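You operate a simulated robot arm through the tools that you are given. There is no shell and no other tool.

You run a simulated robot arm. Do the job below in one go: nothing can be reset, and whatever is moved stays where it is left.

JOB
Rub off the stain under the hose coil on the round table.
Fine: slide the coil toward the olive mat till the stain is clear, use the grey rag and put it back, then slide the coil to mid table. What is to be rubbed or washed off counts as gone when no trace of it is left.

It is judged by the outcome, as a careful person would: the job done as asked, and still so three seconds after it is handed in. It fails if anything else is knocked over, pushed out of place, dropped, spilled or broken.

ROBOT AND FRAMES
A 6-joint arm with a four-finger gripper, fixed in place. Base frame: the origin is at the foot of the arm, x ahead of it, y to its left, z up. Readings come in m, degrees, newtons and seconds.
With the tool pointing down near the work surface it reaches from about 0.26 to 0.38 m from the base axis. Its first joint turns from -166.0 to 166.0 degrees. Payload 3.43 kg.
Tool frame: the origin (TCP) lies between the finger pads and is the grasp point; the fingertips stand 0.03 m ahead of it; z points along the fingers, y is the line along which they close. Largest opening 0.12 m; the body of the gripper starts 0.085 m behind the TCP.
Orientation is that of the tool frame in the base frame, as a unit quaternion [x, y, z, w]. With the fingers straight down and closing along the base's y, the tool's x points along the base's -x, its y along +y and its z along -z.

CONTROLS
- The arm moves only by the tool move_arm. Its argument "rows" is a list of rows, each a list of 7 numbers: the shift along the tool's x, y, z in m, then the turn, a rotation vector about the tool's x, y, z in degrees, then the gripper command, from -1 (shut) to 1 (fully open), values between in proportion. In form: [[x, y, z, ax, ay, az, claw], ...]. A call has 1 to 20 rows; each row is the pose to reach, as a shift and turn from the pose commanded when the call began, along the tool's axes at that moment. Rows are played at 5 a second. More than 0.05 m and 8.6 degrees between two rows, or a gripper value outside its range, and nothing of the call is played. A pose out of reach is approached as far as the arm can. The call stops where the force on the tool passes 40 N (or 10 N more than at its start, if that is more) or the arm is blocked; 0.2 s more then pass. The fingers move at their own pace and stop on an object; they squeeze with about 23 N. The grip force told is the motor's: it shows also when the fingers shut on nothing. Time passes only in rows, and 0.2 s behind the last, so rows that repeat a pose let the fingers close. It gives the time, the measured TCP pose, the force on the tool (base axes), the opening and the grip force at its end, in the units of the frame above (readings bear some noise), with the torque about the TCP (base axes, N m) and any sound that the robot's microphone picked up.
- Cameras (640 x 400 px; columns grow to the right, rows downward): "scene" is fixed at [0.0516, -0.4986, 1.4656]; the picture's right is [0.80, -0.59, 0.00], its down [-0.47, -0.63, -0.62] and it looks along [0.37, 0.50, -0.78] (base axes); focal length 288 px, centre (320, 200). "wrist" rides on the gripper at [0.071, -0.017, -0.121] in the tool frame; the picture's right is [0.23, 0.97, 0.00], its down [-0.81, 0.19, -0.55] and it looks along [-0.54, 0.13, 0.83] (tool axes); focal length 275 px, centre (320, 200). There is no depth. A picture from a camera that has moved, and an enlarged one, comes with that camera's place and axes in the base frame and with its lens.
- capture(camera): a new picture of that camera. It takes no simulated time.
- move_column(by): slides the trunk up (or, below 0, down) by that many m; the arm rides with it, the base frame stays. It gives what a move gives, with no picture.
- close_up(camera, box): a new picture of the part [left, top, right, bottom] of that camera's present view, enlarged. It takes no simulated time.
- finish_job(): hands the job in; it is judged then, once.

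Nothing tells you positions but the pictures and the camera data. Unless the task says otherwise, let go and move clear before handing in.

The tools are called after ">>>" by a JSON object that holds its "fn" and its "kwargs". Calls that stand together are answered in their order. move_arm: Moves the arm, as the interface text tells. Its arguments: {"type":"object","properties":{"rows":{"type":"array","items":{"type":"array","items":{"type":"number"}}}},"required":["rows"]} The other tools are called the same way: move_column (by) slides the trunk up or down; capture (camera) takes a picture; close_up (camera, box) takes an enlarged picture of a part of a camera's view; finish_job () hands the job in.

At the start:

```text
time: 0.0
eef_pos: [0.5153, 0.2125, 1.0173]
tool_rot: [0.0, 1.0, 0.0, 0.0]
contact_force: [1.2, -0.2, -0.3]
moment: [0.01, 0.02, 0.0]
finger_gap: 0.1204
finger_force: 0.1
trunk travel left (down, up): [-0.1, 0.34]
```

scene: 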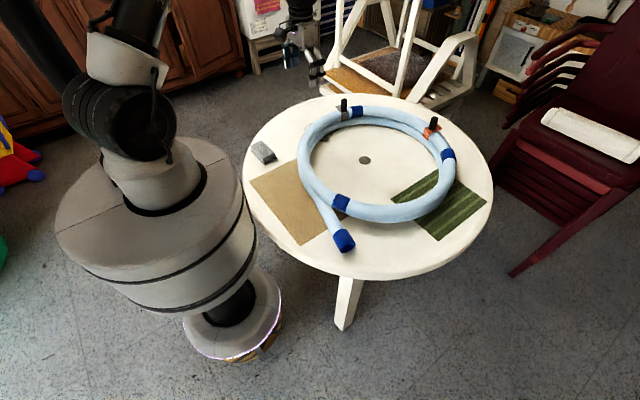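
wrist: 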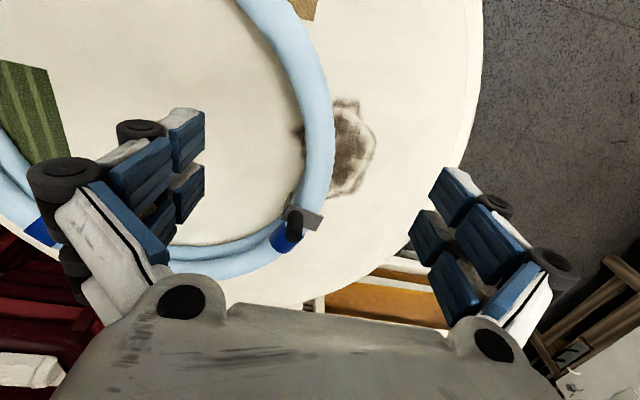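

I see a light-blue hose coil on a round white table, an olive mat, a tan mat, a small grey rag on the left, and a dark stain under the coil's far-left edge. I'll take closer looks before moving.

>>> {"fn": "close_up", "kwargs": {"camera": "scene", "box": [230, 80, 510, 280]}}

>>> {"fn": "close_up", "kwargs": {"camera": "scene", "box": [240, 120, 320, 180]}}

>>> {"fn": "capture", "kwargs": {"camera": "wrist"}}

```text
2.00 times, centred on (370, 180) of scene
camera zoom: at [0.0516, -0.4986, 1.4656], right [0.8, -0.59, 0.0], down [-0.47, -0.63, -0.62], along [0.37, 0.5, -0.78], focal length 576 px, centre (220, 240)
```

zoom: 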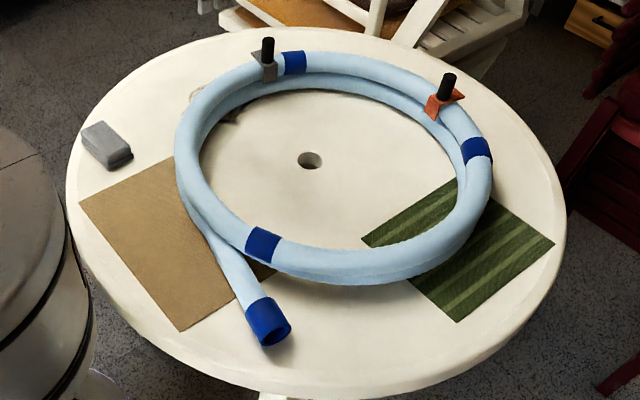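

```text
6.67 times, centred on (280, 150) of scene
camera zoom: at [0.0516, -0.4986, 1.4656], right [0.8, -0.59, 0.0], down [-0.47, -0.63, -0.62], along [0.37, 0.5, -0.78], focal length 1921 px, centre (587, 533)
```

zoom: 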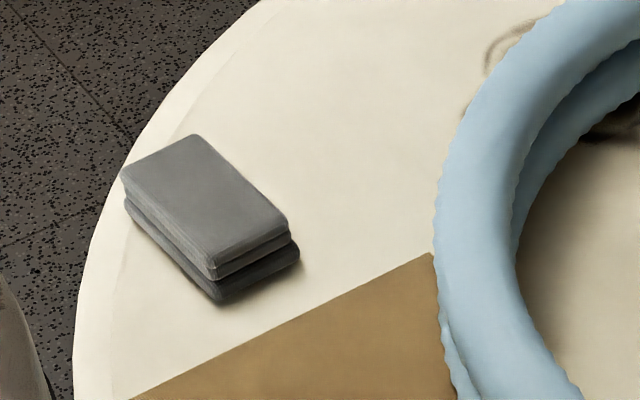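

```text
taken
camera wrist: at [0.4454, 0.197, 1.139], right [-0.23, 0.97, 0.0], down [0.81, 0.19, 0.55], along [0.54, 0.13, -0.83], focal length 275 px, centre (320, 200)
```

wrist: 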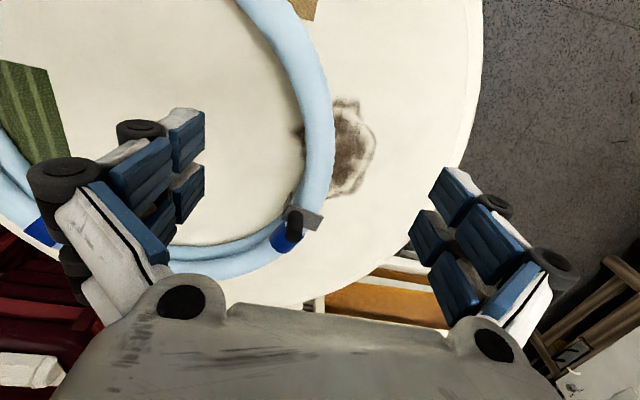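

The table top works out at about z=0.717 with its centre near (0.655, 0.034), the stain near (0.62, 0.265) and the rag near (0.36, 0.28). I want a closer look at the robot body, the stain and the clips before planning reach.

>>> {"fn": "close_up", "kwargs": {"camera": "scene", "box": [30, 100, 290, 370]}}

>>> {"fn": "close_up", "kwargs": {"camera": "scene", "box": [310, 90, 390, 140]}}

>>> {"fn": "close_up", "kwargs": {"camera": "scene", "box": [400, 100, 480, 150]}}

>>> {"fn": "close_up", "kwargs": {"camera": "wrist", "box": [220, 60, 420, 260]}}

>>> {"fn": "close_up", "kwargs": {"camera": "scene", "box": [290, 180, 390, 260]}}

```text
1.48 times, centred on (160, 235) of scene
camera zoom: at [0.0516, -0.4986, 1.4656], right [0.8, -0.59, 0.0], down [-0.47, -0.63, -0.62], along [0.37, 0.5, -0.78], focal length 427 px, centre (557, 148)
```

zoom: 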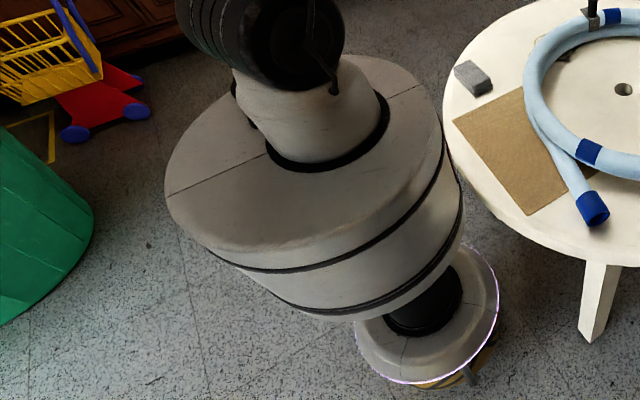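

```text
8.00 times, centred on (350, 115) of scene
camera zoom: at [0.0516, -0.4986, 1.4656], right [0.8, -0.59, 0.0], down [-0.47, -0.63, -0.62], along [0.37, 0.5, -0.78], focal length 2306 px, centre (80, 880)
```

zoom: 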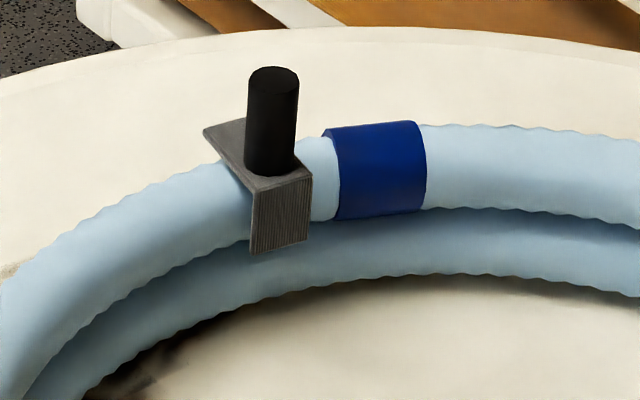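

```text
8.00 times, centred on (440, 125) of scene
camera zoom: at [0.0516, -0.4986, 1.4656], right [0.8, -0.59, 0.0], down [-0.47, -0.63, -0.62], along [0.37, 0.5, -0.78], focal length 2306 px, centre (-640, 800)
```

zoom: 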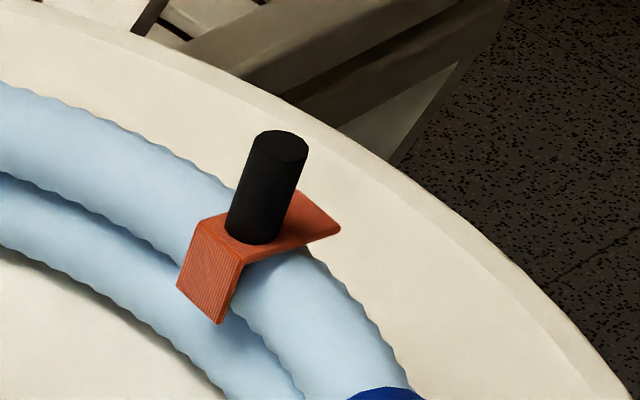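

```text
2.00 times, centred on (320, 160) of wrist
camera zoom: at [0.4454, 0.197, 1.139], right [-0.23, 0.97, 0.0], down [0.81, 0.19, 0.55], along [0.54, 0.13, -0.83], focal length 551 px, centre (320, 280)
```

zoom: 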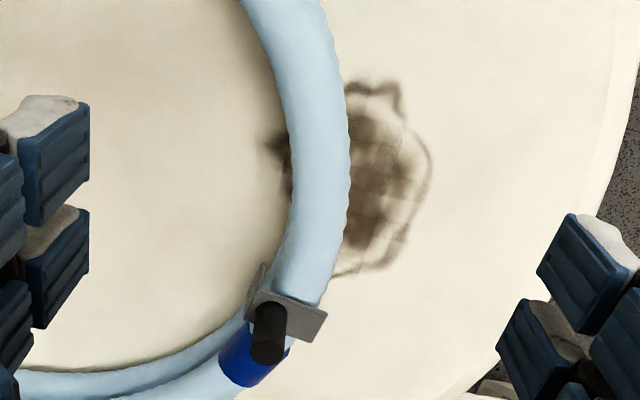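

```text
5.00 times, centred on (340, 220) of scene
camera zoom: at [0.0516, -0.4986, 1.4656], right [0.8, -0.59, 0.0], down [-0.47, -0.63, -0.62], along [0.37, 0.5, -0.78], focal length 1441 px, centre (220, 100)
```

zoom: 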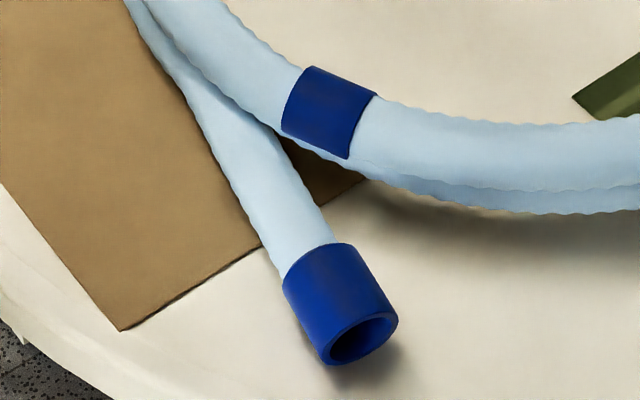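

The coil is two stacked loops with two upright clips. The tool-down reach of 0.38 m is short for this layout, so I'll lower the trunk and probe how far the arm really reaches.

>>> {"fn": "move_column", "kwargs": {"by": -0.05}}

```text
time: 0.9
eef_pos: [0.5147, 0.2146, 0.9683]
tool_rot: [0.0, 1.0, 0.001, 0.0]
contact_force: [1.0, 0.6, 0.1]
moment: [0.03, -0.02, -0.01]
finger_gap: 0.12
finger_force: 0.0
trunk travel left (down, up): [-0.05, 0.39]
```

No contact. I'll lower the remaining travel.

>>> {"fn": "move_column", "kwargs": {"by": -0.05}}

>>> {"fn": "capture", "kwargs": {"camera": "scene"}}

```text
time: 1.8
eef_pos: [0.5146, 0.214, 0.9187]
tool_rot: [0.0, 1.0, 0.0, 0.0]
contact_force: [0.0, 1.2, -0.1]
moment: [0.02, -0.01, 0.03]
finger_gap: 0.12
finger_force: 0.0
trunk travel left (down, up): [0.0, 0.44]
```

```text
taken
```

scene: 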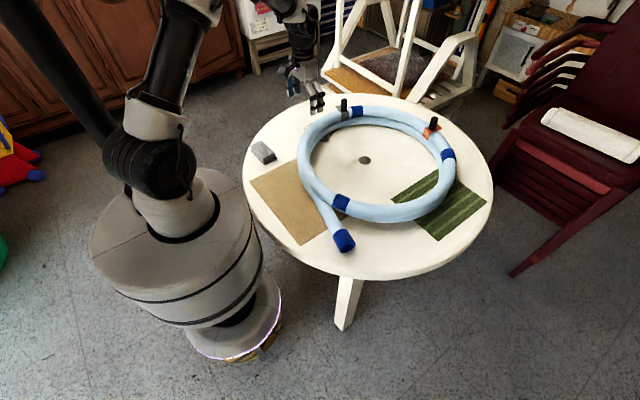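

The trunk is fully down and the table is clear of it. Next I probe how far out the arm can go, moving over the empty centre of the coil at a safe height.

>>> {"fn": "move_arm", "kwargs": {"rows": [[-0.0225, -0.0273, 0, 0, 0, 0, 1], [-0.045, -0.0547, 0, 0, 0, 0, 1], [-0.0675, -0.082, 0, 0, 0, 0, 1], [-0.09, -0.1093, 0, 0, 0, 0, 1], [-0.1125, -0.1367, 0, 0, 0, 0, 1], [-0.135, -0.164, 0, 0, 0, 0, 1]]}}

```text
time: 3.2
eef_pos: [0.6478, 0.051, 0.9207]
tool_rot: [0.0, 1.0, 0.0, 0.001]
contact_force: [-0.1, -0.8, -0.6]
moment: [0.01, 0.03, 0.03]
finger_gap: 0.12
finger_force: 0.0
trunk travel left (down, up): [0.0, 0.44]
```

The arm reaches 0.65 m here with the tool down. I'll now descend in the empty centre of the coil to test reach near the surface.

>>> {"fn": "move_arm", "kwargs": {"rows": [[0, 0, 0.03, 0, 0, 0, 1], [0, 0, 0.06, 0, 0, 0, 1], [0, 0, 0.09, 0, 0, 0, 1], [0, 0, 0.12, 0, 0, 0, 1], [0, 0, 0.14, 0, 0, 0, 1]]}}

>>> {"fn": "capture", "kwargs": {"camera": "wrist"}}

>>> {"fn": "capture", "kwargs": {"camera": "scene"}}

```text
time: 4.4
eef_pos: [0.6483, 0.049, 0.7791]
tool_rot: [0.001, 1.0, 0.0, 0.0]
contact_force: [-0.6, -1.0, -0.4]
moment: [0.03, 0.0, -0.01]
finger_gap: 0.12
finger_force: 0.0
trunk travel left (down, up): [0.0, 0.44]
```

```text
taken
camera wrist: at [0.5789, 0.0328, 0.9002], right [-0.23, 0.97, 0.0], down [0.81, 0.19, 0.55], along [0.54, 0.13, -0.83], focal length 275 px, centre (320, 200)
```

wrist: 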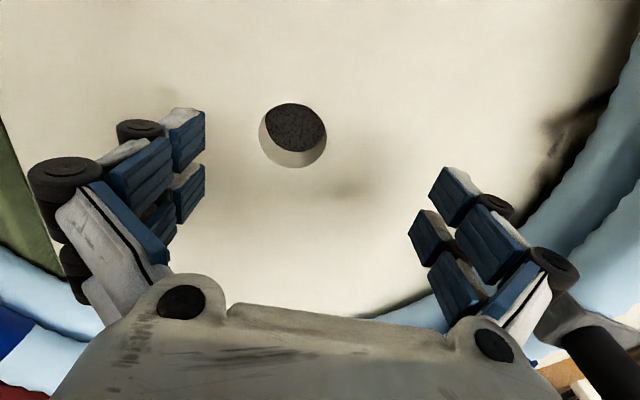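

```text
taken
```

scene: 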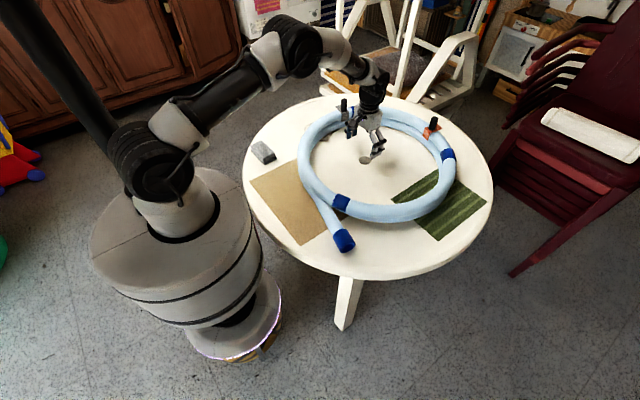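

Reach is ample with the trunk down, and the hole puts the table centre at about (0.652, 0.032). I'll go up and back for an overhead view to measure the coil properly.

>>> {"fn": "move_arm", "kwargs": {"rows": [[0, 0, -0.04, 0, 0, 0, 1], [0, 0, -0.08, 0, 0, 0, 1], [0, 0, -0.12, 0, 0, 0, 1], [0.02, 0.003, -0.16, 0, 0, 0, 1], [0.05, 0.006, -0.2, 0, 0, 0, 1], [0.08, 0.01, -0.24, 0, 0, 0, 1], [0.11, 0.01, -0.28, 0, 0, 0, 1], [0.14, 0.01, -0.32, 0, 0, 0, 1], [0.17, 0.01, -0.35, 0, 0, 0, 1], [0.2, 0.01, -0.38, 0, 0, 0, 1]]}}

>>> {"fn": "capture", "kwargs": {"camera": "wrist"}}

>>> {"fn": "close_up", "kwargs": {"camera": "scene", "box": [230, 80, 510, 280]}}

```text
refused: row 6 steps farther than a row can; nothing moved
```

```text
taken
camera wrist: at [0.5789, 0.0328, 0.9002], right [-0.23, 0.97, 0.0], down [0.81, 0.19, 0.55], along [0.54, 0.13, -0.83], focal length 275 px, centre (320, 200)
```

wrist: 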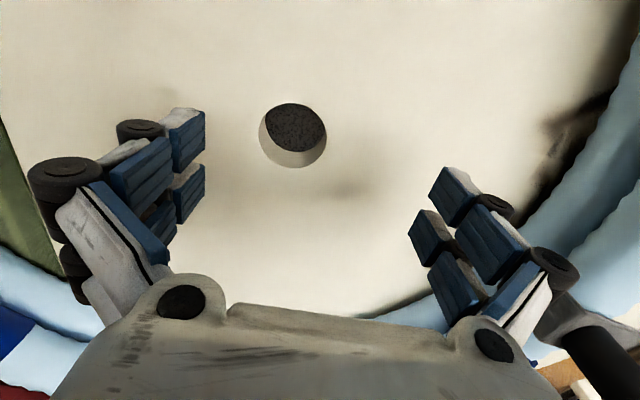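

```text
2.00 times, centred on (370, 180) of scene
camera zoom: at [0.0516, -0.4986, 1.4656], right [0.8, -0.59, 0.0], down [-0.47, -0.63, -0.62], along [0.37, 0.5, -0.78], focal length 576 px, centre (220, 240)
```

zoom: 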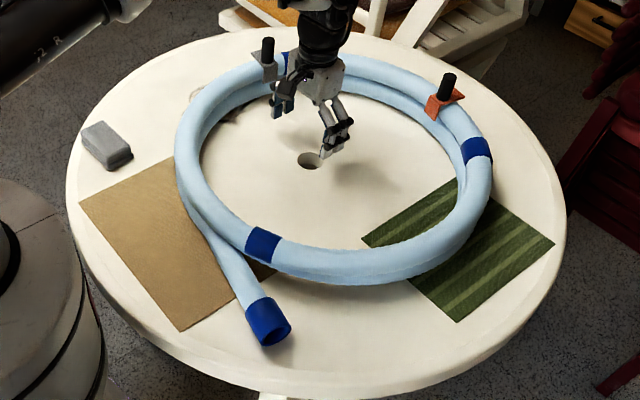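

The step was too long for one row, so nothing moved. I'll redo the retreat with shorter steps.

>>> {"fn": "move_arm", "kwargs": {"rows": [[0, 0, -0.04, 0, 0, 0, 1], [0, 0, -0.08, 0, 0, 0, 1], [0, 0, -0.12, 0, 0, 0, 1], [0.02, 0, -0.16, 0, 0, 0, 1], [0.045, 0, -0.195, 0, 0, 0, 1], [0.07, 0, -0.23, 0, 0, 0, 1], [0.095, 0, -0.265, 0, 0, 0, 1], [0.12, 0, -0.3, 0, 0, 0, 1], [0.15, 0, -0.335, 0, 0, 0, 1], [0.18, 0, -0.37, 0, 0, 0, 1], [0.21, 0, -0.39, 0, 0, 0, 1]]}}

>>> {"fn": "capture", "kwargs": {"camera": "wrist"}}

```text
time: 6.8
eef_pos: [0.4373, 0.0503, 1.1703]
tool_rot: [0.0, 1.0, 0.001, 0.0]
contact_force: [-0.1, -0.2, -0.7]
moment: [-0.03, 0.0, 0.03]
finger_gap: 0.1197
finger_force: 0.1
trunk travel left (down, up): [0.0, 0.44]
```

```text
taken
camera wrist: at [0.3681, 0.0335, 1.2906], right [-0.23, 0.97, 0.0], down [0.81, 0.19, 0.55], along [0.54, 0.13, -0.83], focal length 275 px, centre (320, 200)
```

wrist: 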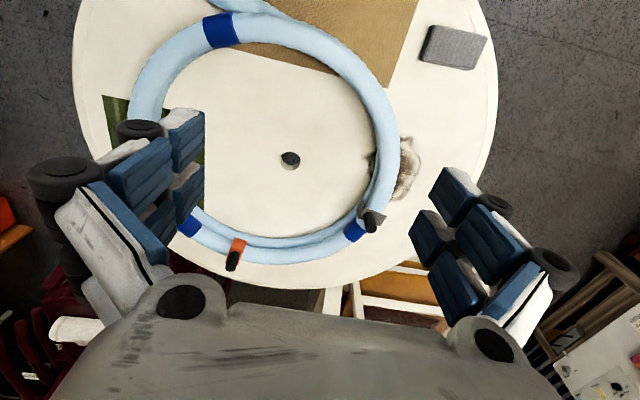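

This is a good overhead view of the coil, rag and stain. I'll enlarge it to measure.

>>> {"fn": "close_up", "kwargs": {"camera": "wrist", "box": [100, 0, 420, 200]}}

>>> {"fn": "close_up", "kwargs": {"camera": "wrist", "box": [180, 120, 440, 290]}}

>>> {"fn": "close_up", "kwargs": {"camera": "wrist", "box": [340, 0, 500, 100]}}

```text
2.00 times, centred on (260, 100) of wrist
camera zoom: at [0.3681, 0.0335, 1.2906], right [-0.23, 0.97, 0.0], down [0.81, 0.19, 0.55], along [0.54, 0.13, -0.83], focal length 551 px, centre (440, 400)
```

zoom: 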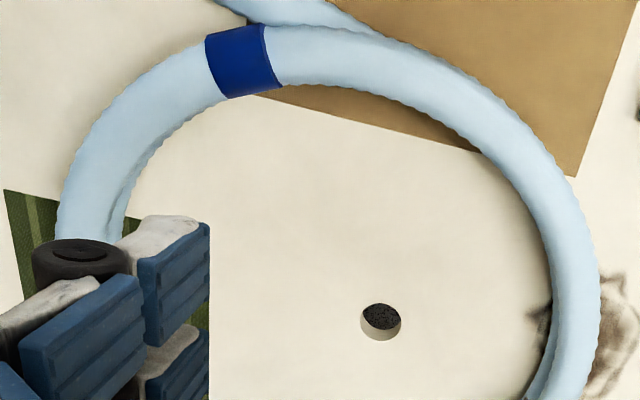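

```text
2.35 times, centred on (310, 205) of wrist
camera zoom: at [0.3681, 0.0335, 1.2906], right [-0.23, 0.97, 0.0], down [0.81, 0.19, 0.55], along [0.54, 0.13, -0.83], focal length 648 px, centre (344, 188)
```

zoom: 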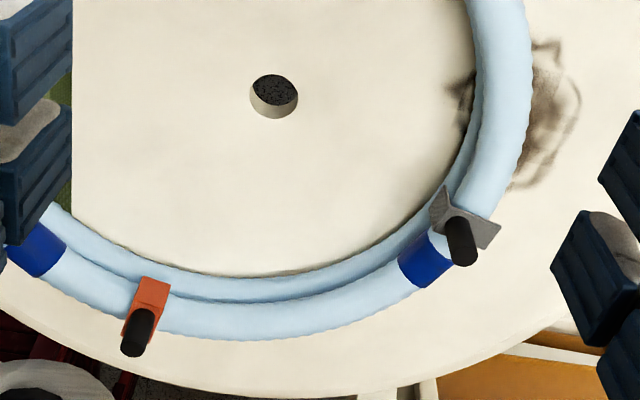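

```text
4.00 times, centred on (420, 50) of wrist
camera zoom: at [0.3681, 0.0335, 1.2906], right [-0.23, 0.97, 0.0], down [0.81, 0.19, 0.55], along [0.54, 0.13, -0.83], focal length 1101 px, centre (-80, 800)
```

zoom: 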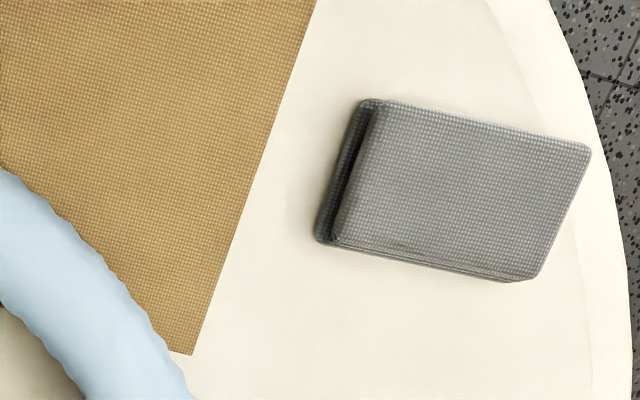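

I fit the coil as a ring centred at about (0.65, -0.008), tube centreline radius 0.248, top near z=0.807, and the clear direction toward the mat is about (0.26, -0.97). I'll hover over the coil's inside with the gripper turned square to that push direction, then check reach.

>>> {"fn": "move_arm", "kwargs": {"rows": [[-0.0247, -0.0078, 0.0267, 0, 0, 8.33, 1], [-0.0495, -0.0156, 0.0533, 0, 0, 16.67, 1], [-0.0742, -0.0233, 0.08, 0, 0, 25, 1], [-0.099, -0.0311, 0.1067, 0, 0, 33.33, 1], [-0.1237, -0.0389, 0.1333, 0, 0, 41.67, 1], [-0.1485, -0.0467, 0.16, 0, 0, 50, 1], [-0.1732, -0.0544, 0.1867, 0, 0, 58.33, 1], [-0.198, -0.0622, 0.2133, 0, 0, 66.67, 1], [-0.2227, -0.07, 0.24, 0, 0, 75, 1]]}}

>>> {"fn": "capture", "kwargs": {"camera": "wrist"}}

>>> {"fn": "capture", "kwargs": {"camera": "scene"}}

```text
time: 8.8
eef_pos: [0.6607, -0.0219, 0.9249]
tool_rot: [0.61, 0.792, 0.0, -0.001]
contact_force: [0.6, -0.6, -0.7]
moment: [-0.01, -0.02, 0.01]
finger_gap: 0.1198
finger_force: 0.0
trunk travel left (down, up): [0.0, 0.44]
```

```text
taken
camera wrist: at [0.6286, 0.0433, 1.046], right [0.88, 0.47, 0.0], down [0.39, -0.73, 0.55], along [0.26, -0.49, -0.83], focal length 275 px, centre (320, 200)
```

wrist: 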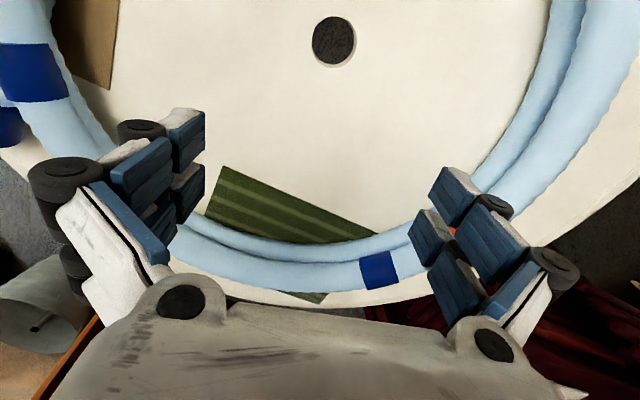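

```text
taken
```

scene: 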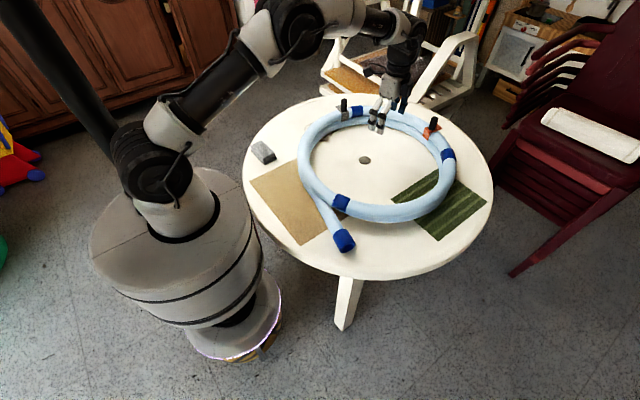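

The gripper is turned correctly. I'll test reach at this height to the far end of the planned push, staying above everything.

>>> {"fn": "move_arm", "kwargs": {"rows": [[-0.0388, 0, 0, 0, 0, 0, 1], [-0.0775, 0, 0, 0, 0, 0, 1], [-0.1163, 0, 0, 0, 0, 0, 1], [-0.155, 0, 0, 0, 0, 0, 1], [-0.1938, 0, 0, 0, 0, 0, 1], [-0.2325, 0, 0, 0, 0, 0, 1], [-0.2713, 0, 0, 0, 0, 0, 1], [-0.31, 0, 0, 0, 0, 0, 1]]}}

>>> {"fn": "capture", "kwargs": {"camera": "wrist"}}

```text
time: 10.6
eef_pos: [0.6569, -0.2616, 0.9176]
tool_rot: [0.608, 0.794, -0.001, -0.001]
contact_force: [-0.4, 0.5, -0.3]
moment: [-0.12, 0.1, 0.0]
finger_gap: 0.1199
finger_force: 0.1
out of reach, approached as far as the arm can: row 4, 5, 6, 7, 8
trunk travel left (down, up): [0.0, 0.44]
```

```text
taken
camera wrist: at [0.6247, -0.1967, 1.0389], right [0.88, 0.48, 0.0], down [0.4, -0.73, 0.55], along [0.26, -0.49, -0.83], focal length 275 px, centre (320, 200)
```

wrist: 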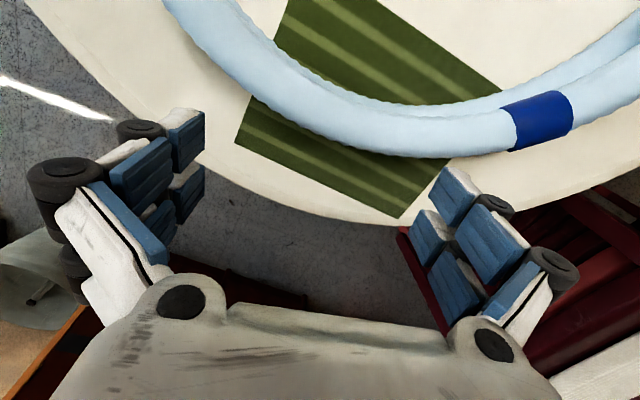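

Tool-down reach ends near r=0.71 m at this height, so I'll push straight along -y with a slight tilt that leans the fingertips forward. First I go back over the coil's centre.

>>> {"fn": "move_arm", "kwargs": {"rows": [[0.0388, 0, 0, 0, 0, 0, 1], [0.0775, 0, 0, 0, 0, 0, 1], [0.1163, 0, 0, 0, 0, 0, 1], [0.155, 0, 0, 0, 0, 0, 1], [0.1938, 0, 0, 0, 0, 0, 1], [0.2325, 0, 0, 0, 0, 0, 1], [0.2713, 0, 0, 0, 0, 0, 1], [0.31, 0, 0, 0, 0, 0, 1]]}}

```text
time: 12.4
eef_pos: [0.5813, 0.0319, 0.9182]
tool_rot: [0.61, 0.793, 0.0, 0.0]
contact_force: [0.1, -0.2, 0.0]
moment: [-0.01, -0.01, 0.02]
finger_gap: 0.1199
finger_force: 0.0
trunk travel left (down, up): [0.0, 0.44]
```

The command reference is the reached pose, good. I'll square the gripper to push along -y and move over the inside of the coil.

>>> {"fn": "move_arm", "kwargs": {"rows": [[-0.0353, 0.0136, 0, 0, 0, 5, 1], [-0.0706, 0.0273, 0, 0, 0, 10, 1], [-0.1059, 0.0409, 0, 0, 0, 15, 1]]}}

```text
time: 13.2
eef_pos: [0.6416, -0.056, 0.9217]
tool_rot: [0.708, 0.706, 0.0, -0.001]
contact_force: [-0.4, -0.3, -0.6]
moment: [0.0, -0.03, -0.03]
finger_gap: 0.12
finger_force: 0.1
trunk travel left (down, up): [0.0, 0.44]
```

Now I tilt the fingertips 15° toward -y and test reach above the planned end of push, still clear over the coil.

>>> {"fn": "move_arm", "kwargs": {"rows": [[-0.03, 0.003, 0.0, 0, -7.5, 0, 1], [-0.07, 0.003, 0.0, 0, -15, 0, 1], [-0.11, 0.003, 0.01, 0, -15, 0, 1], [-0.15, 0.003, 0.02, 0, -15, 0, 1], [-0.19, 0.003, 0.03, 0, -15, 0, 1], [-0.23, 0.003, 0.04, 0, -15, 0, 1], [-0.271, 0.003, 0.04, 0, -15, 0, 1]]}}

>>> {"fn": "capture", "kwargs": {"camera": "wrist"}}

>>> {"fn": "capture", "kwargs": {"camera": "scene"}}

```text
time: 14.8
eef_pos: [0.6417, -0.3279, 0.8787]
tool_rot: [0.702, 0.701, -0.092, 0.092]
contact_force: [1.4, 0.7, -0.9]
moment: [-0.01, -0.02, 0.03]
finger_gap: 0.1199
finger_force: 0.1
trunk travel left (down, up): [0.0, 0.44]
```

```text
taken
camera wrist: at [0.6275, -0.2272, 0.9773], right [0.97, 0.22, -0.06], down [0.19, -0.64, 0.74], along [0.13, -0.74, -0.67], focal length 275 px, centre (320, 200)
```

wrist: 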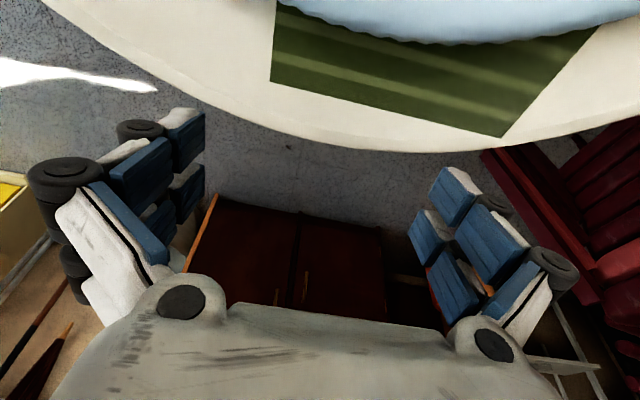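

```text
taken
```

scene: 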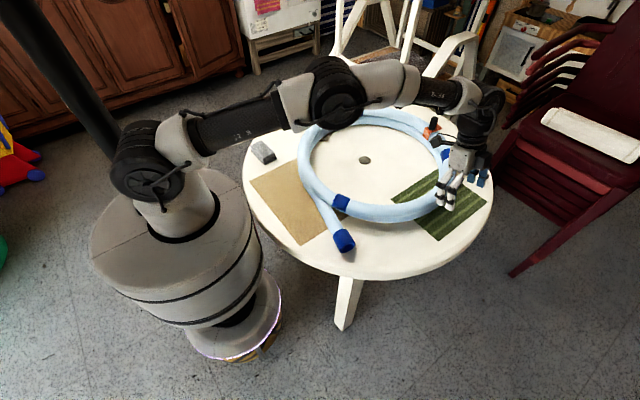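

Reach with the tilt is fine. I'll pull back over the inside of the coil and lower the fingertips to about 2 cm above the table.

>>> {"fn": "move_arm", "kwargs": {"rows": [[0.0363, 0.002, -0.0097, 0, 0, 0, 1], [0.0726, 0.004, -0.0195, 0, 0, 0, 1], [0.109, 0.006, -0.0292, 0, 0, 0, 1], [0.1453, 0.006, -0.039, 0, 0, 0, 1], [0.1816, 0.006, -0.0487, 0, 0, 0, 1], [0.1888, 0.006, -0.022, 0, 0, 0, 1], [0.1959, 0.006, 0.0048, 0, 0, 0, 1], [0.2031, 0.006, 0.0315, 0, 0, 0, 1], [0.2103, 0.006, 0.0582, 0, 0, 0, 1]]}}

>>> {"fn": "capture", "kwargs": {"camera": "wrist"}}

>>> {"fn": "close_up", "kwargs": {"camera": "scene", "box": [230, 80, 510, 280]}}

```text
time: 16.8
eef_pos: [0.6517, -0.1377, 0.7673]
tool_rot: [0.701, 0.701, -0.091, 0.093]
contact_force: [-0.6, -0.8, -0.6]
moment: [-0.01, -0.01, 0.02]
finger_gap: 0.1197
finger_force: 0.0
trunk travel left (down, up): [0.0, 0.44]
```

```text
taken
camera wrist: at [0.6368, -0.038, 0.865], right [0.97, 0.22, -0.06], down [0.19, -0.64, 0.74], along [0.13, -0.74, -0.67], focal length 275 px, centre (320, 200)
```

wrist: 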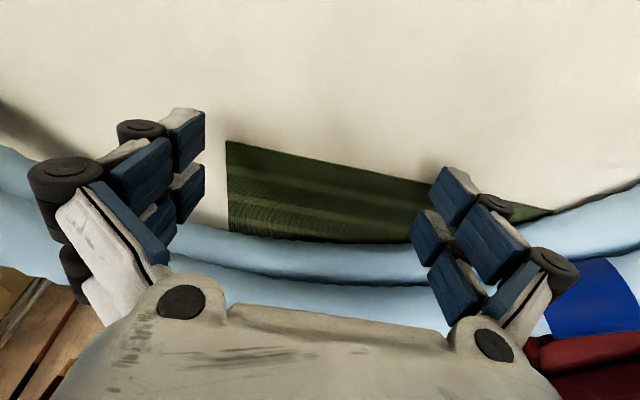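

```text
2.00 times, centred on (370, 180) of scene
camera zoom: at [0.0516, -0.4986, 1.4656], right [0.8, -0.59, 0.0], down [-0.47, -0.63, -0.62], along [0.37, 0.5, -0.78], focal length 576 px, centre (220, 240)
```

zoom: 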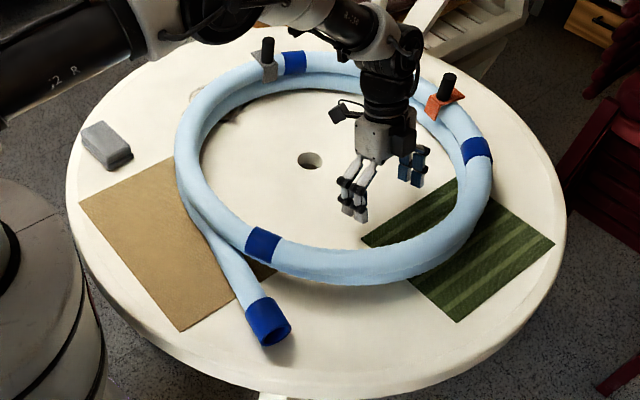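

The fingertips are inside the coil near the mat side with clearance. I'll advance gently to contact and see how the force rises.

>>> {"fn": "move_arm", "kwargs": {"rows": [[-0.0193, -0.003, 0.0052, 0, 0, 0, 1], [-0.0386, -0.003, 0.0104, 0, 0, 0, 1], [-0.0531, -0.003, 0.0142, 0, 0, 0, 1], [-0.0628, -0.003, 0.0168, 0, 0, 0, 1], [-0.0705, -0.003, 0.0189, 0, 0, 0, 1], [-0.0773, -0.003, 0.0207, 0, 0, 0, 1], [-0.084, -0.003, 0.0225, 0, 0, 0, 1]]}}

>>> {"fn": "close_up", "kwargs": {"camera": "scene", "box": [230, 80, 510, 280]}}

>>> {"fn": "capture", "kwargs": {"camera": "wrist"}}

```text
time: 18.4
eef_pos: [0.6491, -0.2243, 0.7679]
tool_rot: [0.701, 0.701, -0.092, 0.092]
contact_force: [0.9, 4.0, 0.1]
moment: [-0.01, -0.05, 0.06]
finger_gap: 0.1204
finger_force: 0.0
trunk travel left (down, up): [0.0, 0.44]
```

```text
2.00 times, centred on (370, 180) of scene
camera zoom: at [0.0516, -0.4986, 1.4656], right [0.8, -0.59, 0.0], down [-0.47, -0.63, -0.62], along [0.37, 0.5, -0.78], focal length 576 px, centre (220, 240)
```

zoom: 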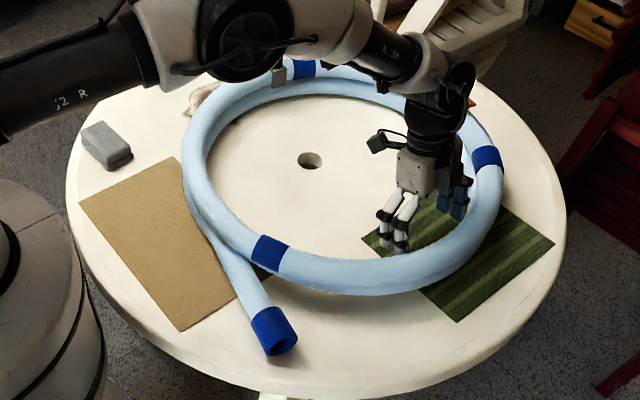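

```text
taken
camera wrist: at [0.6338, -0.1247, 0.8673], right [0.97, 0.22, -0.06], down [0.19, -0.64, 0.74], along [0.13, -0.74, -0.67], focal length 275 px, centre (320, 200)
```

wrist: 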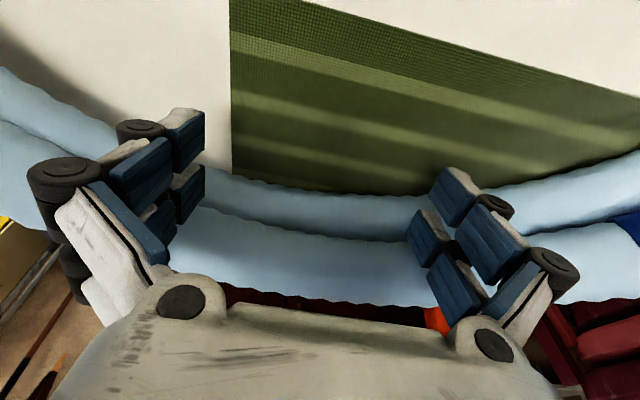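

The coil slides easily at about 4 N and the stain is starting to show. I'll continue slowly along -y.

>>> {"fn": "move_arm", "kwargs": {"rows": [[-0.0097, 0, 0.0026, 0, 0, 0, 1], [-0.0193, 0, 0.0052, 0, 0, 0, 1], [-0.029, 0, 0.0078, 0, 0, 0, 1], [-0.0386, 0, 0.0104, 0, 0, 0, 1], [-0.0483, 0, 0.0129, 0, 0, 0, 1], [-0.058, 0, 0.0155, 0, 0, 0, 1], [-0.0676, 0, 0.0181, 0, 0, 0, 1]]}}

>>> {"fn": "close_up", "kwargs": {"camera": "scene", "box": [230, 80, 510, 280]}}

>>> {"fn": "capture", "kwargs": {"camera": "wrist"}}

```text
time: 20.0
eef_pos: [0.6474, -0.2959, 0.7676]
tool_rot: [0.702, 0.7, -0.093, 0.093]
contact_force: [0.8, 3.9, 0.1]
moment: [-0.02, -0.07, 0.11]
finger_gap: 0.1207
finger_force: 0.1
trunk travel left (down, up): [0.0, 0.44]
```

```text
2.00 times, centred on (370, 180) of scene
camera zoom: at [0.0516, -0.4986, 1.4656], right [0.8, -0.59, 0.0], down [-0.47, -0.63, -0.62], along [0.37, 0.5, -0.78], focal length 576 px, centre (220, 240)
```

zoom: 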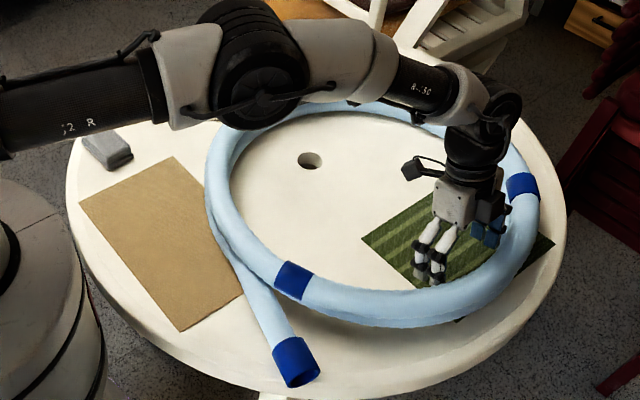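

```text
taken
camera wrist: at [0.6327, -0.1946, 0.8672], right [0.97, 0.22, -0.06], down [0.19, -0.64, 0.74], along [0.13, -0.74, -0.66], focal length 275 px, centre (320, 200)
```

wrist: 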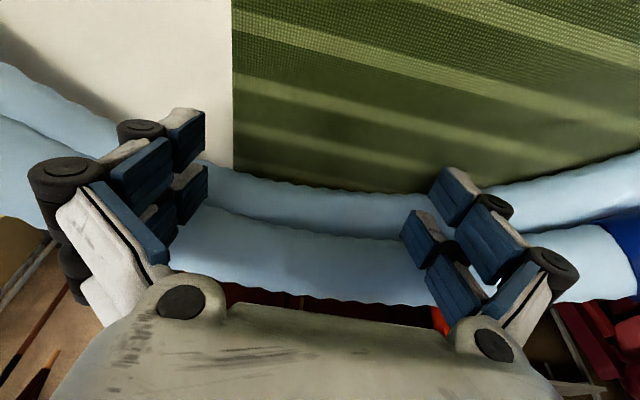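

The coil has slid about 9 cm, still on the table. A bit more gives the rag room, then I back off and rise to inspect.

>>> {"fn": "move_arm", "kwargs": {"rows": [[-0.0077, 0, 0.0021, 0, 0, 0, 1], [-0.0155, 0, 0.0041, 0, 0, 0, 1], [-0.0155, 0, 0.0041, 0, 0, 0, 1]]}}

```text
time: 20.8
eef_pos: [0.6485, -0.3117, 0.7708]
tool_rot: [0.702, 0.7, -0.093, 0.093]
contact_force: [-0.3, 2.3, 0.9]
moment: [-0.02, -0.02, 0.03]
finger_gap: 0.1209
finger_force: 0.1
trunk travel left (down, up): [0.0, 0.44]
```

I'll back off from the hose and rise straight up inside the coil.

>>> {"fn": "move_arm", "kwargs": {"rows": [[0.0193, 0, -0.0052, 0, 0, 0, 1], [0.0483, 0, -0.013, 0, 0, 0, 1], [0.0869, 0, -0.0233, 0, 0, 0, 1], [0.0765, 0, -0.0619, 0, 0, 0, 1], [0.0662, 0, -0.1006, 0, 0, 0, 1], [0.0558, 0, -0.1392, 0, 0, 0, 1], [0.0455, 0, -0.1779, 0, 0, 0, 1], [0.0455, 0, -0.1779, 0, 7.5, 0, 1], [0.0455, 0, -0.1779, 0, 15, 0, 1]]}}

>>> {"fn": "capture", "kwargs": {"camera": "scene"}}

```text
time: 22.8
eef_pos: [0.6481, -0.222, 0.9284]
tool_rot: [0.708, 0.707, 0.0, -0.001]
contact_force: [0.3, 0.1, -0.5]
moment: [0.01, 0.02, 0.01]
finger_gap: 0.1194
finger_force: 0.1
trunk travel left (down, up): [0.0, 0.44]
```

```text
taken
```

scene: 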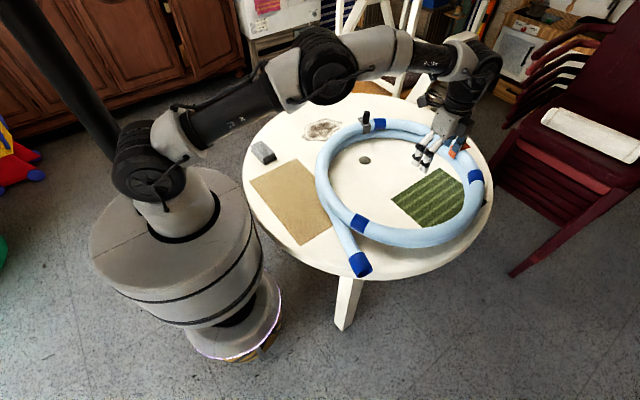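

The stain is fully uncovered and the clips are still upright on the coil. Next I travel high over to the rag at about (0.36, 0.273) with the fingers closing across its short side.

>>> {"fn": "move_arm", "kwargs": {"rows": [[0.038, -0.022, 0, 0, 0, -0.2, 1], [0.076, -0.044, 0, 0, 0, -0.4, 1], [0.114, -0.066, 0, 0, 0, -0.6, 1], [0.152, -0.088, 0, 0, 0, -0.8, 1], [0.19, -0.11, 0, 0, 0, -1, 1], [0.228, -0.132, 0, 0, 0, -1.2, 1], [0.266, -0.154, 0, 0, 0, -1.4, 1], [0.304, -0.176, 0, 0, 0, -1.6, 1], [0.342, -0.199, 0, 0, 0, -1.8, 1], [0.38, -0.221, 0, 0, 0, -2, 1], [0.418, -0.243, 0, 0, 0, -2.2, 1], [0.456, -0.265, 0.01, 0, 0, -2.4, 1], [0.495, -0.288, 0.02, 0, 0, -2.5, 1]]}}

>>> {"fn": "capture", "kwargs": {"camera": "wrist"}}

>>> {"fn": "close_up", "kwargs": {"camera": "scene", "box": [230, 80, 510, 280]}}

```text
time: 25.6
eef_pos: [0.361, 0.272, 0.909]
tool_rot: [0.692, 0.722, 0.0, 0.0]
contact_force: [-0.7, 0.6, 0.4]
moment: [-0.01, -0.02, -0.01]
finger_gap: 0.12
finger_force: 0.1
trunk travel left (down, up): [0.0, 0.44]
```

```text
taken
camera wrist: at [0.3423, 0.3433, 1.0289], right [0.96, 0.27, 0.0], down [0.23, -0.8, 0.55], along [0.15, -0.53, -0.83], focal length 275 px, centre (320, 200)
```

wrist: 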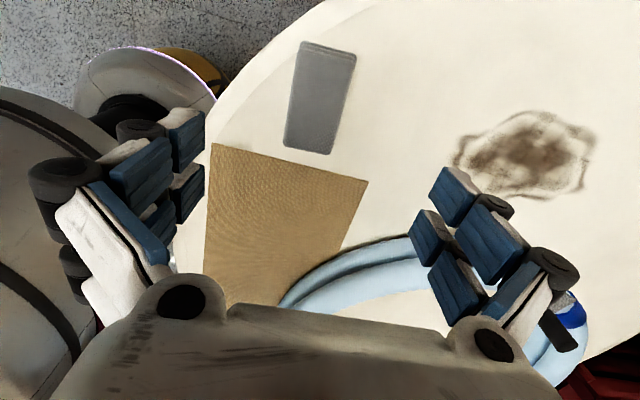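

```text
2.00 times, centred on (370, 180) of scene
camera zoom: at [0.0516, -0.4986, 1.4656], right [0.8, -0.59, 0.0], down [-0.47, -0.63, -0.62], along [0.37, 0.5, -0.78], focal length 576 px, centre (220, 240)
```

zoom: 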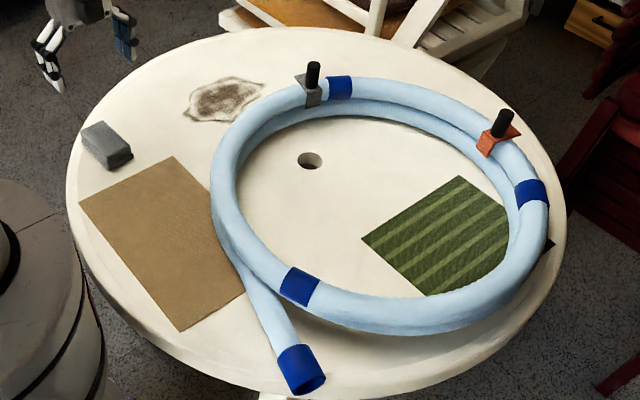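

The rag, stain and coil are all clearly visible and nothing else has shifted. I'll enlarge the rag view to pin down its pose before grasping.

>>> {"fn": "close_up", "kwargs": {"camera": "wrist", "box": [240, 20, 400, 180]}}

>>> {"fn": "close_up", "kwargs": {"camera": "wrist", "box": [420, 80, 620, 220]}}

>>> {"fn": "close_up", "kwargs": {"camera": "scene", "box": [300, 105, 380, 155]}}

```text
2.50 times, centred on (320, 100) of wrist
camera zoom: at [0.3423, 0.3433, 1.0289], right [0.96, 0.27, 0.0], down [0.23, -0.8, 0.55], along [0.15, -0.53, -0.83], focal length 688 px, centre (320, 450)
```

zoom: 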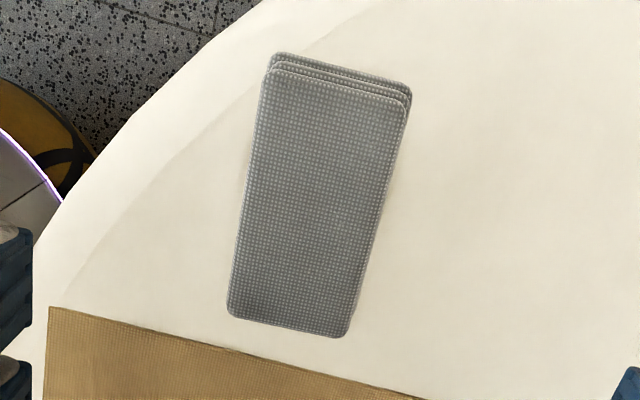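

```text
2.86 times, centred on (520, 150) of wrist
camera zoom: at [0.3423, 0.3433, 1.0289], right [0.96, 0.27, 0.0], down [0.23, -0.8, 0.55], along [0.15, -0.53, -0.83], focal length 786 px, centre (-251, 343)
```

zoom: 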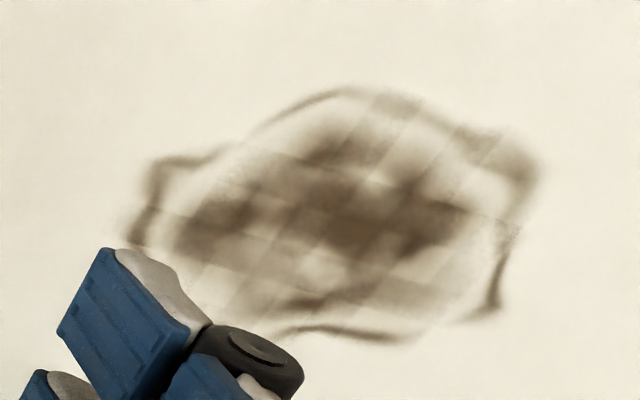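

```text
8.00 times, centred on (340, 130) of scene
camera zoom: at [0.0516, -0.4986, 1.4656], right [0.8, -0.59, 0.0], down [-0.47, -0.63, -0.62], along [0.37, 0.5, -0.78], focal length 2306 px, centre (160, 760)
```

zoom: 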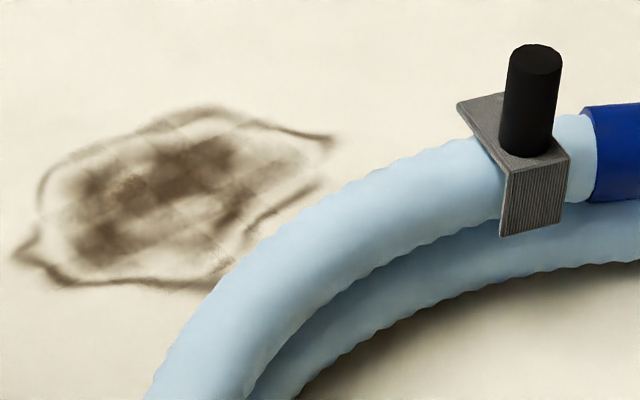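

The rag's centre is about (0.36, 0.270), turned about 2.5°, and the gripper matches it. I'll lower around it with the fingers open.

>>> {"fn": "move_arm", "kwargs": {"rows": [[-0.002, -0.001, 0.04, 0, 0, 0, 1], [-0.002, -0.001, 0.08, 0, 0, 0, 1], [-0.002, -0.001, 0.115, 0, 0, 0, 1], [-0.002, -0.001, 0.135, 0, 0, 0, 1], [-0.002, -0.001, 0.148, 0, 0, 0, 1], [-0.002, -0.001, 0.153, 0, 0, 0, 1]]}}

>>> {"fn": "capture", "kwargs": {"camera": "wrist"}}

>>> {"fn": "close_up", "kwargs": {"camera": "scene", "box": [220, 100, 340, 190]}}

```text
time: 27.0
eef_pos: [0.3605, 0.2709, 0.7561]
tool_rot: [0.692, 0.722, 0.0, -0.001]
contact_force: [0.5, 0.6, 0.4]
moment: [-0.03, -0.02, -0.01]
finger_gap: 0.1202
finger_force: 0.1
trunk travel left (down, up): [0.0, 0.44]
```

```text
taken
camera wrist: at [0.343, 0.3419, 0.8758], right [0.96, 0.27, 0.0], down [0.23, -0.8, 0.55], along [0.15, -0.53, -0.83], focal length 275 px, centre (320, 200)
```

wrist: 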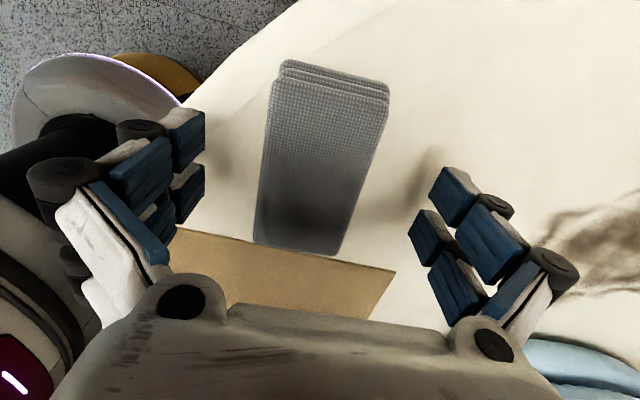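

```text
4.44 times, centred on (280, 145) of scene
camera zoom: at [0.0516, -0.4986, 1.4656], right [0.8, -0.59, 0.0], down [-0.47, -0.63, -0.62], along [0.37, 0.5, -0.78], focal length 1281 px, centre (498, 444)
```

zoom: 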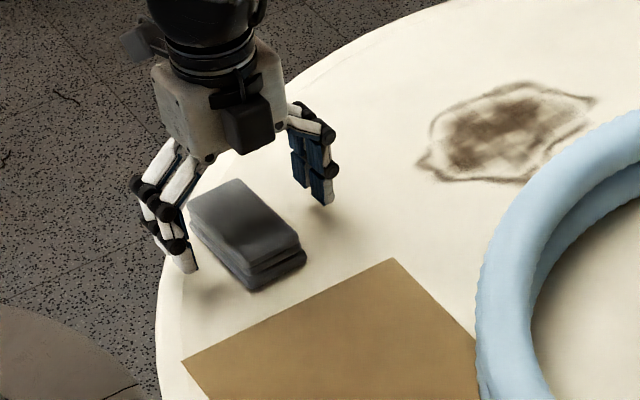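

The rag sits centred between the fingers. I'll shift 2 mm and close on it.

>>> {"fn": "move_arm", "kwargs": {"rows": [[0, -0.002, 0, 0, 0, 0, 1], [0, -0.002, 0, 0, 0, 0, 0.2], [0, -0.002, 0, 0, 0, 0, -0.2], [0, -0.002, 0, 0, 0, 0, -1], [0, -0.002, 0, 0, 0, 0, -1], [0, -0.002, 0, 0, 0, 0, -1], [0, -0.002, 0, 0, 0, 0, -1], [0, -0.002, 0, 0, 0, 0, -1], [0, -0.002, 0, 0, 0, 0, -1]]}}

>>> {"fn": "capture", "kwargs": {"camera": "wrist"}}

```text
time: 29.0
eef_pos: [0.3591, 0.2717, 0.7555]
tool_rot: [0.691, 0.723, 0.0, 0.0]
contact_force: [0.4, 0.1, 1.8]
moment: [0.01, -0.02, 0.02]
finger_gap: 0.0574
finger_force: 23.0
trunk travel left (down, up): [0.0, 0.44]
```

```text
taken
camera wrist: at [0.3403, 0.3421, 0.8764], right [0.96, 0.27, 0.0], down [0.23, -0.8, 0.55], along [0.15, -0.53, -0.83], focal length 275 px, centre (320, 200)
```

wrist: 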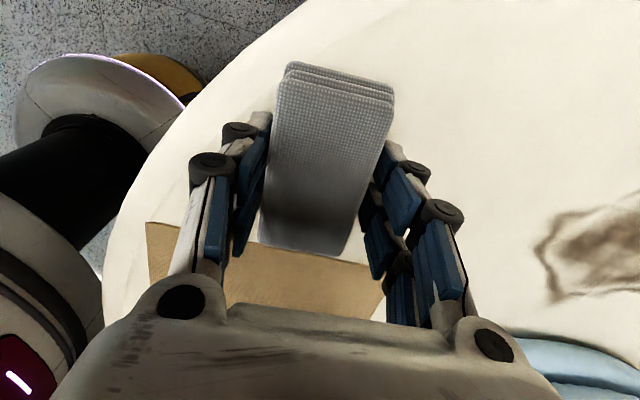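

The fingers hold the rag at 0.057 m with full squeeze. I'll lift it a little and check it's held.

>>> {"fn": "move_arm", "kwargs": {"rows": [[0, 0, -0.015, 0, 0, 0, -1], [0, 0, -0.035, 0, 0, 0, -1], [0, 0, -0.06, 0, 0, 0, -1], [0, 0, -0.08, 0, 0, 0, -1]]}}

>>> {"fn": "close_up", "kwargs": {"camera": "scene", "box": [220, 80, 340, 170]}}

>>> {"fn": "capture", "kwargs": {"camera": "wrist"}}

```text
time: 30.0
eef_pos: [0.358, 0.2719, 0.8378]
tool_rot: [0.691, 0.723, 0.0, -0.001]
contact_force: [-0.4, 0.1, -0.4]
moment: [0.01, 0.01, 0.01]
finger_gap: 0.0577
finger_force: 22.8
trunk travel left (down, up): [0.0, 0.44]
```

```text
4.44 times, centred on (280, 125) of scene
camera zoom: at [0.0516, -0.4986, 1.4656], right [0.8, -0.59, 0.0], down [-0.47, -0.63, -0.62], along [0.37, 0.5, -0.78], focal length 1281 px, centre (498, 533)
```

zoom: 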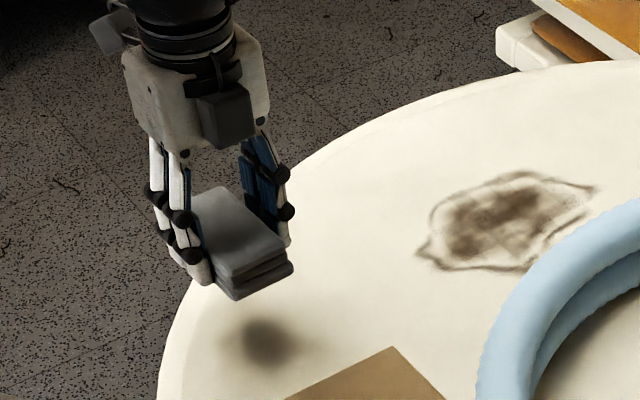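

```text
taken
camera wrist: at [0.3406, 0.3427, 0.9585], right [0.96, 0.27, 0.0], down [0.23, -0.8, 0.55], along [0.15, -0.53, -0.83], focal length 275 px, centre (320, 200)
```

wrist: 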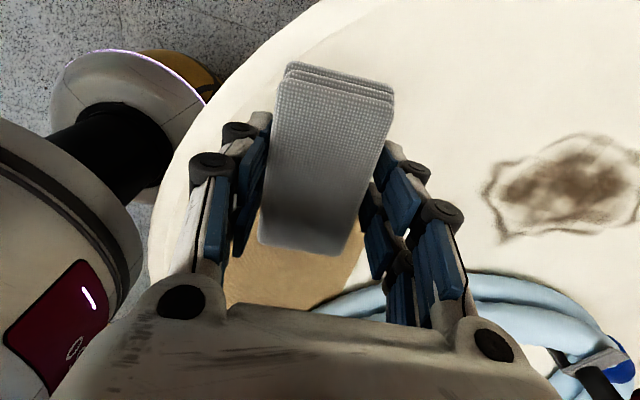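

The rag is firmly held. I'll carry it over the stain, keeping clear of the coil's edge, and hover just above the table.

>>> {"fn": "move_arm", "kwargs": {"rows": [[-0.0041, 0.0372, 0.0, 0, 0, 0.4, -1], [-0.0082, 0.0744, 0.0, 0, 0, 0.8, -1], [-0.0123, 0.1116, 0.0, 0, 0, 1.2, -1], [-0.0165, 0.1489, 0.0, 0, 0, 1.6, -1], [-0.0206, 0.1861, 0.01, 0, 0, 2, -1], [-0.0247, 0.2233, 0.02, 0, 0, 2.3, -1], [-0.0288, 0.2605, 0.036, 0, 0, 2.6, -1]]}}

>>> {"fn": "capture", "kwargs": {"camera": "wrist"}}

>>> {"fn": "close_up", "kwargs": {"camera": "scene", "box": [250, 60, 410, 180]}}

```text
time: 31.6
eef_pos: [0.621, 0.2554, 0.7995]
tool_rot: [0.707, 0.707, -0.001, 0.0]
contact_force: [0.8, 0.4, -0.2]
moment: [0.02, -0.03, 0.0]
finger_gap: 0.0574
finger_force: 23.0
trunk travel left (down, up): [0.0, 0.44]
```

```text
taken
camera wrist: at [0.6063, 0.3267, 0.92], right [0.97, 0.23, 0.0], down [0.19, -0.81, 0.55], along [0.12, -0.54, -0.83], focal length 275 px, centre (320, 200)
```

wrist: 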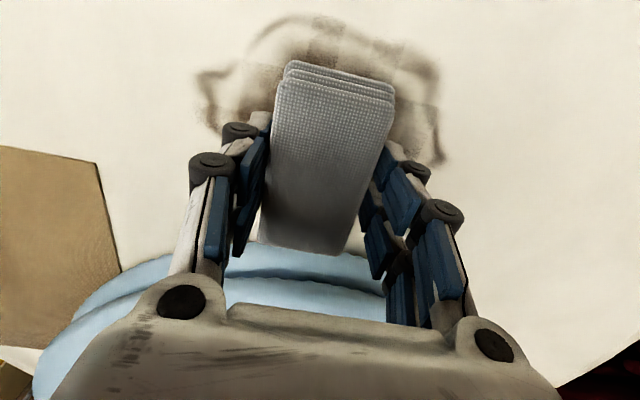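

```text
3.33 times, centred on (330, 120) of scene
camera zoom: at [0.0516, -0.4986, 1.4656], right [0.8, -0.59, 0.0], down [-0.47, -0.63, -0.62], along [0.37, 0.5, -0.78], focal length 961 px, centre (287, 467)
```

zoom: 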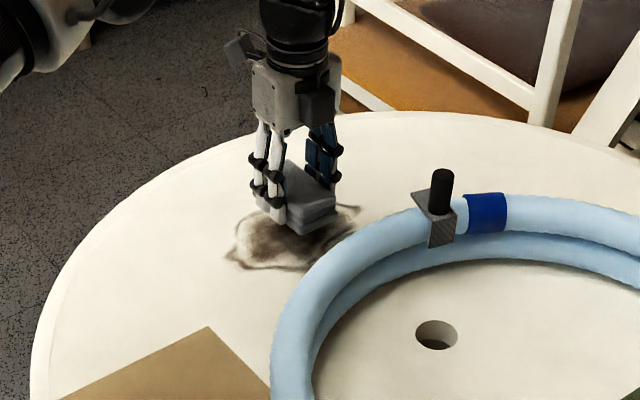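

The rag hovers over the stain, which spans roughly x 0.535–0.73, y 0.19–0.325. I'll lower until the rag presses lightly on the table.

>>> {"fn": "move_arm", "kwargs": {"rows": [[0, -0.02, 0.02, 0, 0, 0, -1], [0, -0.02, 0.036, 0, 0, 0, -1], [0, -0.02, 0.042, 0, 0, 0, -1], [0, -0.02, 0.045, 0, 0, 0, -1], [0, -0.02, 0.047, 0, 0, 0, -1]]}}

```text
time: 32.8
eef_pos: [0.6001, 0.2554, 0.7557]
tool_rot: [0.708, 0.706, 0.002, 0.001]
contact_force: [-2.5, -0.2, 17.1]
moment: [-0.25, 0.44, -0.01]
finger_gap: 0.0575
finger_force: 22.9
trunk travel left (down, up): [0.0, 0.44]
```

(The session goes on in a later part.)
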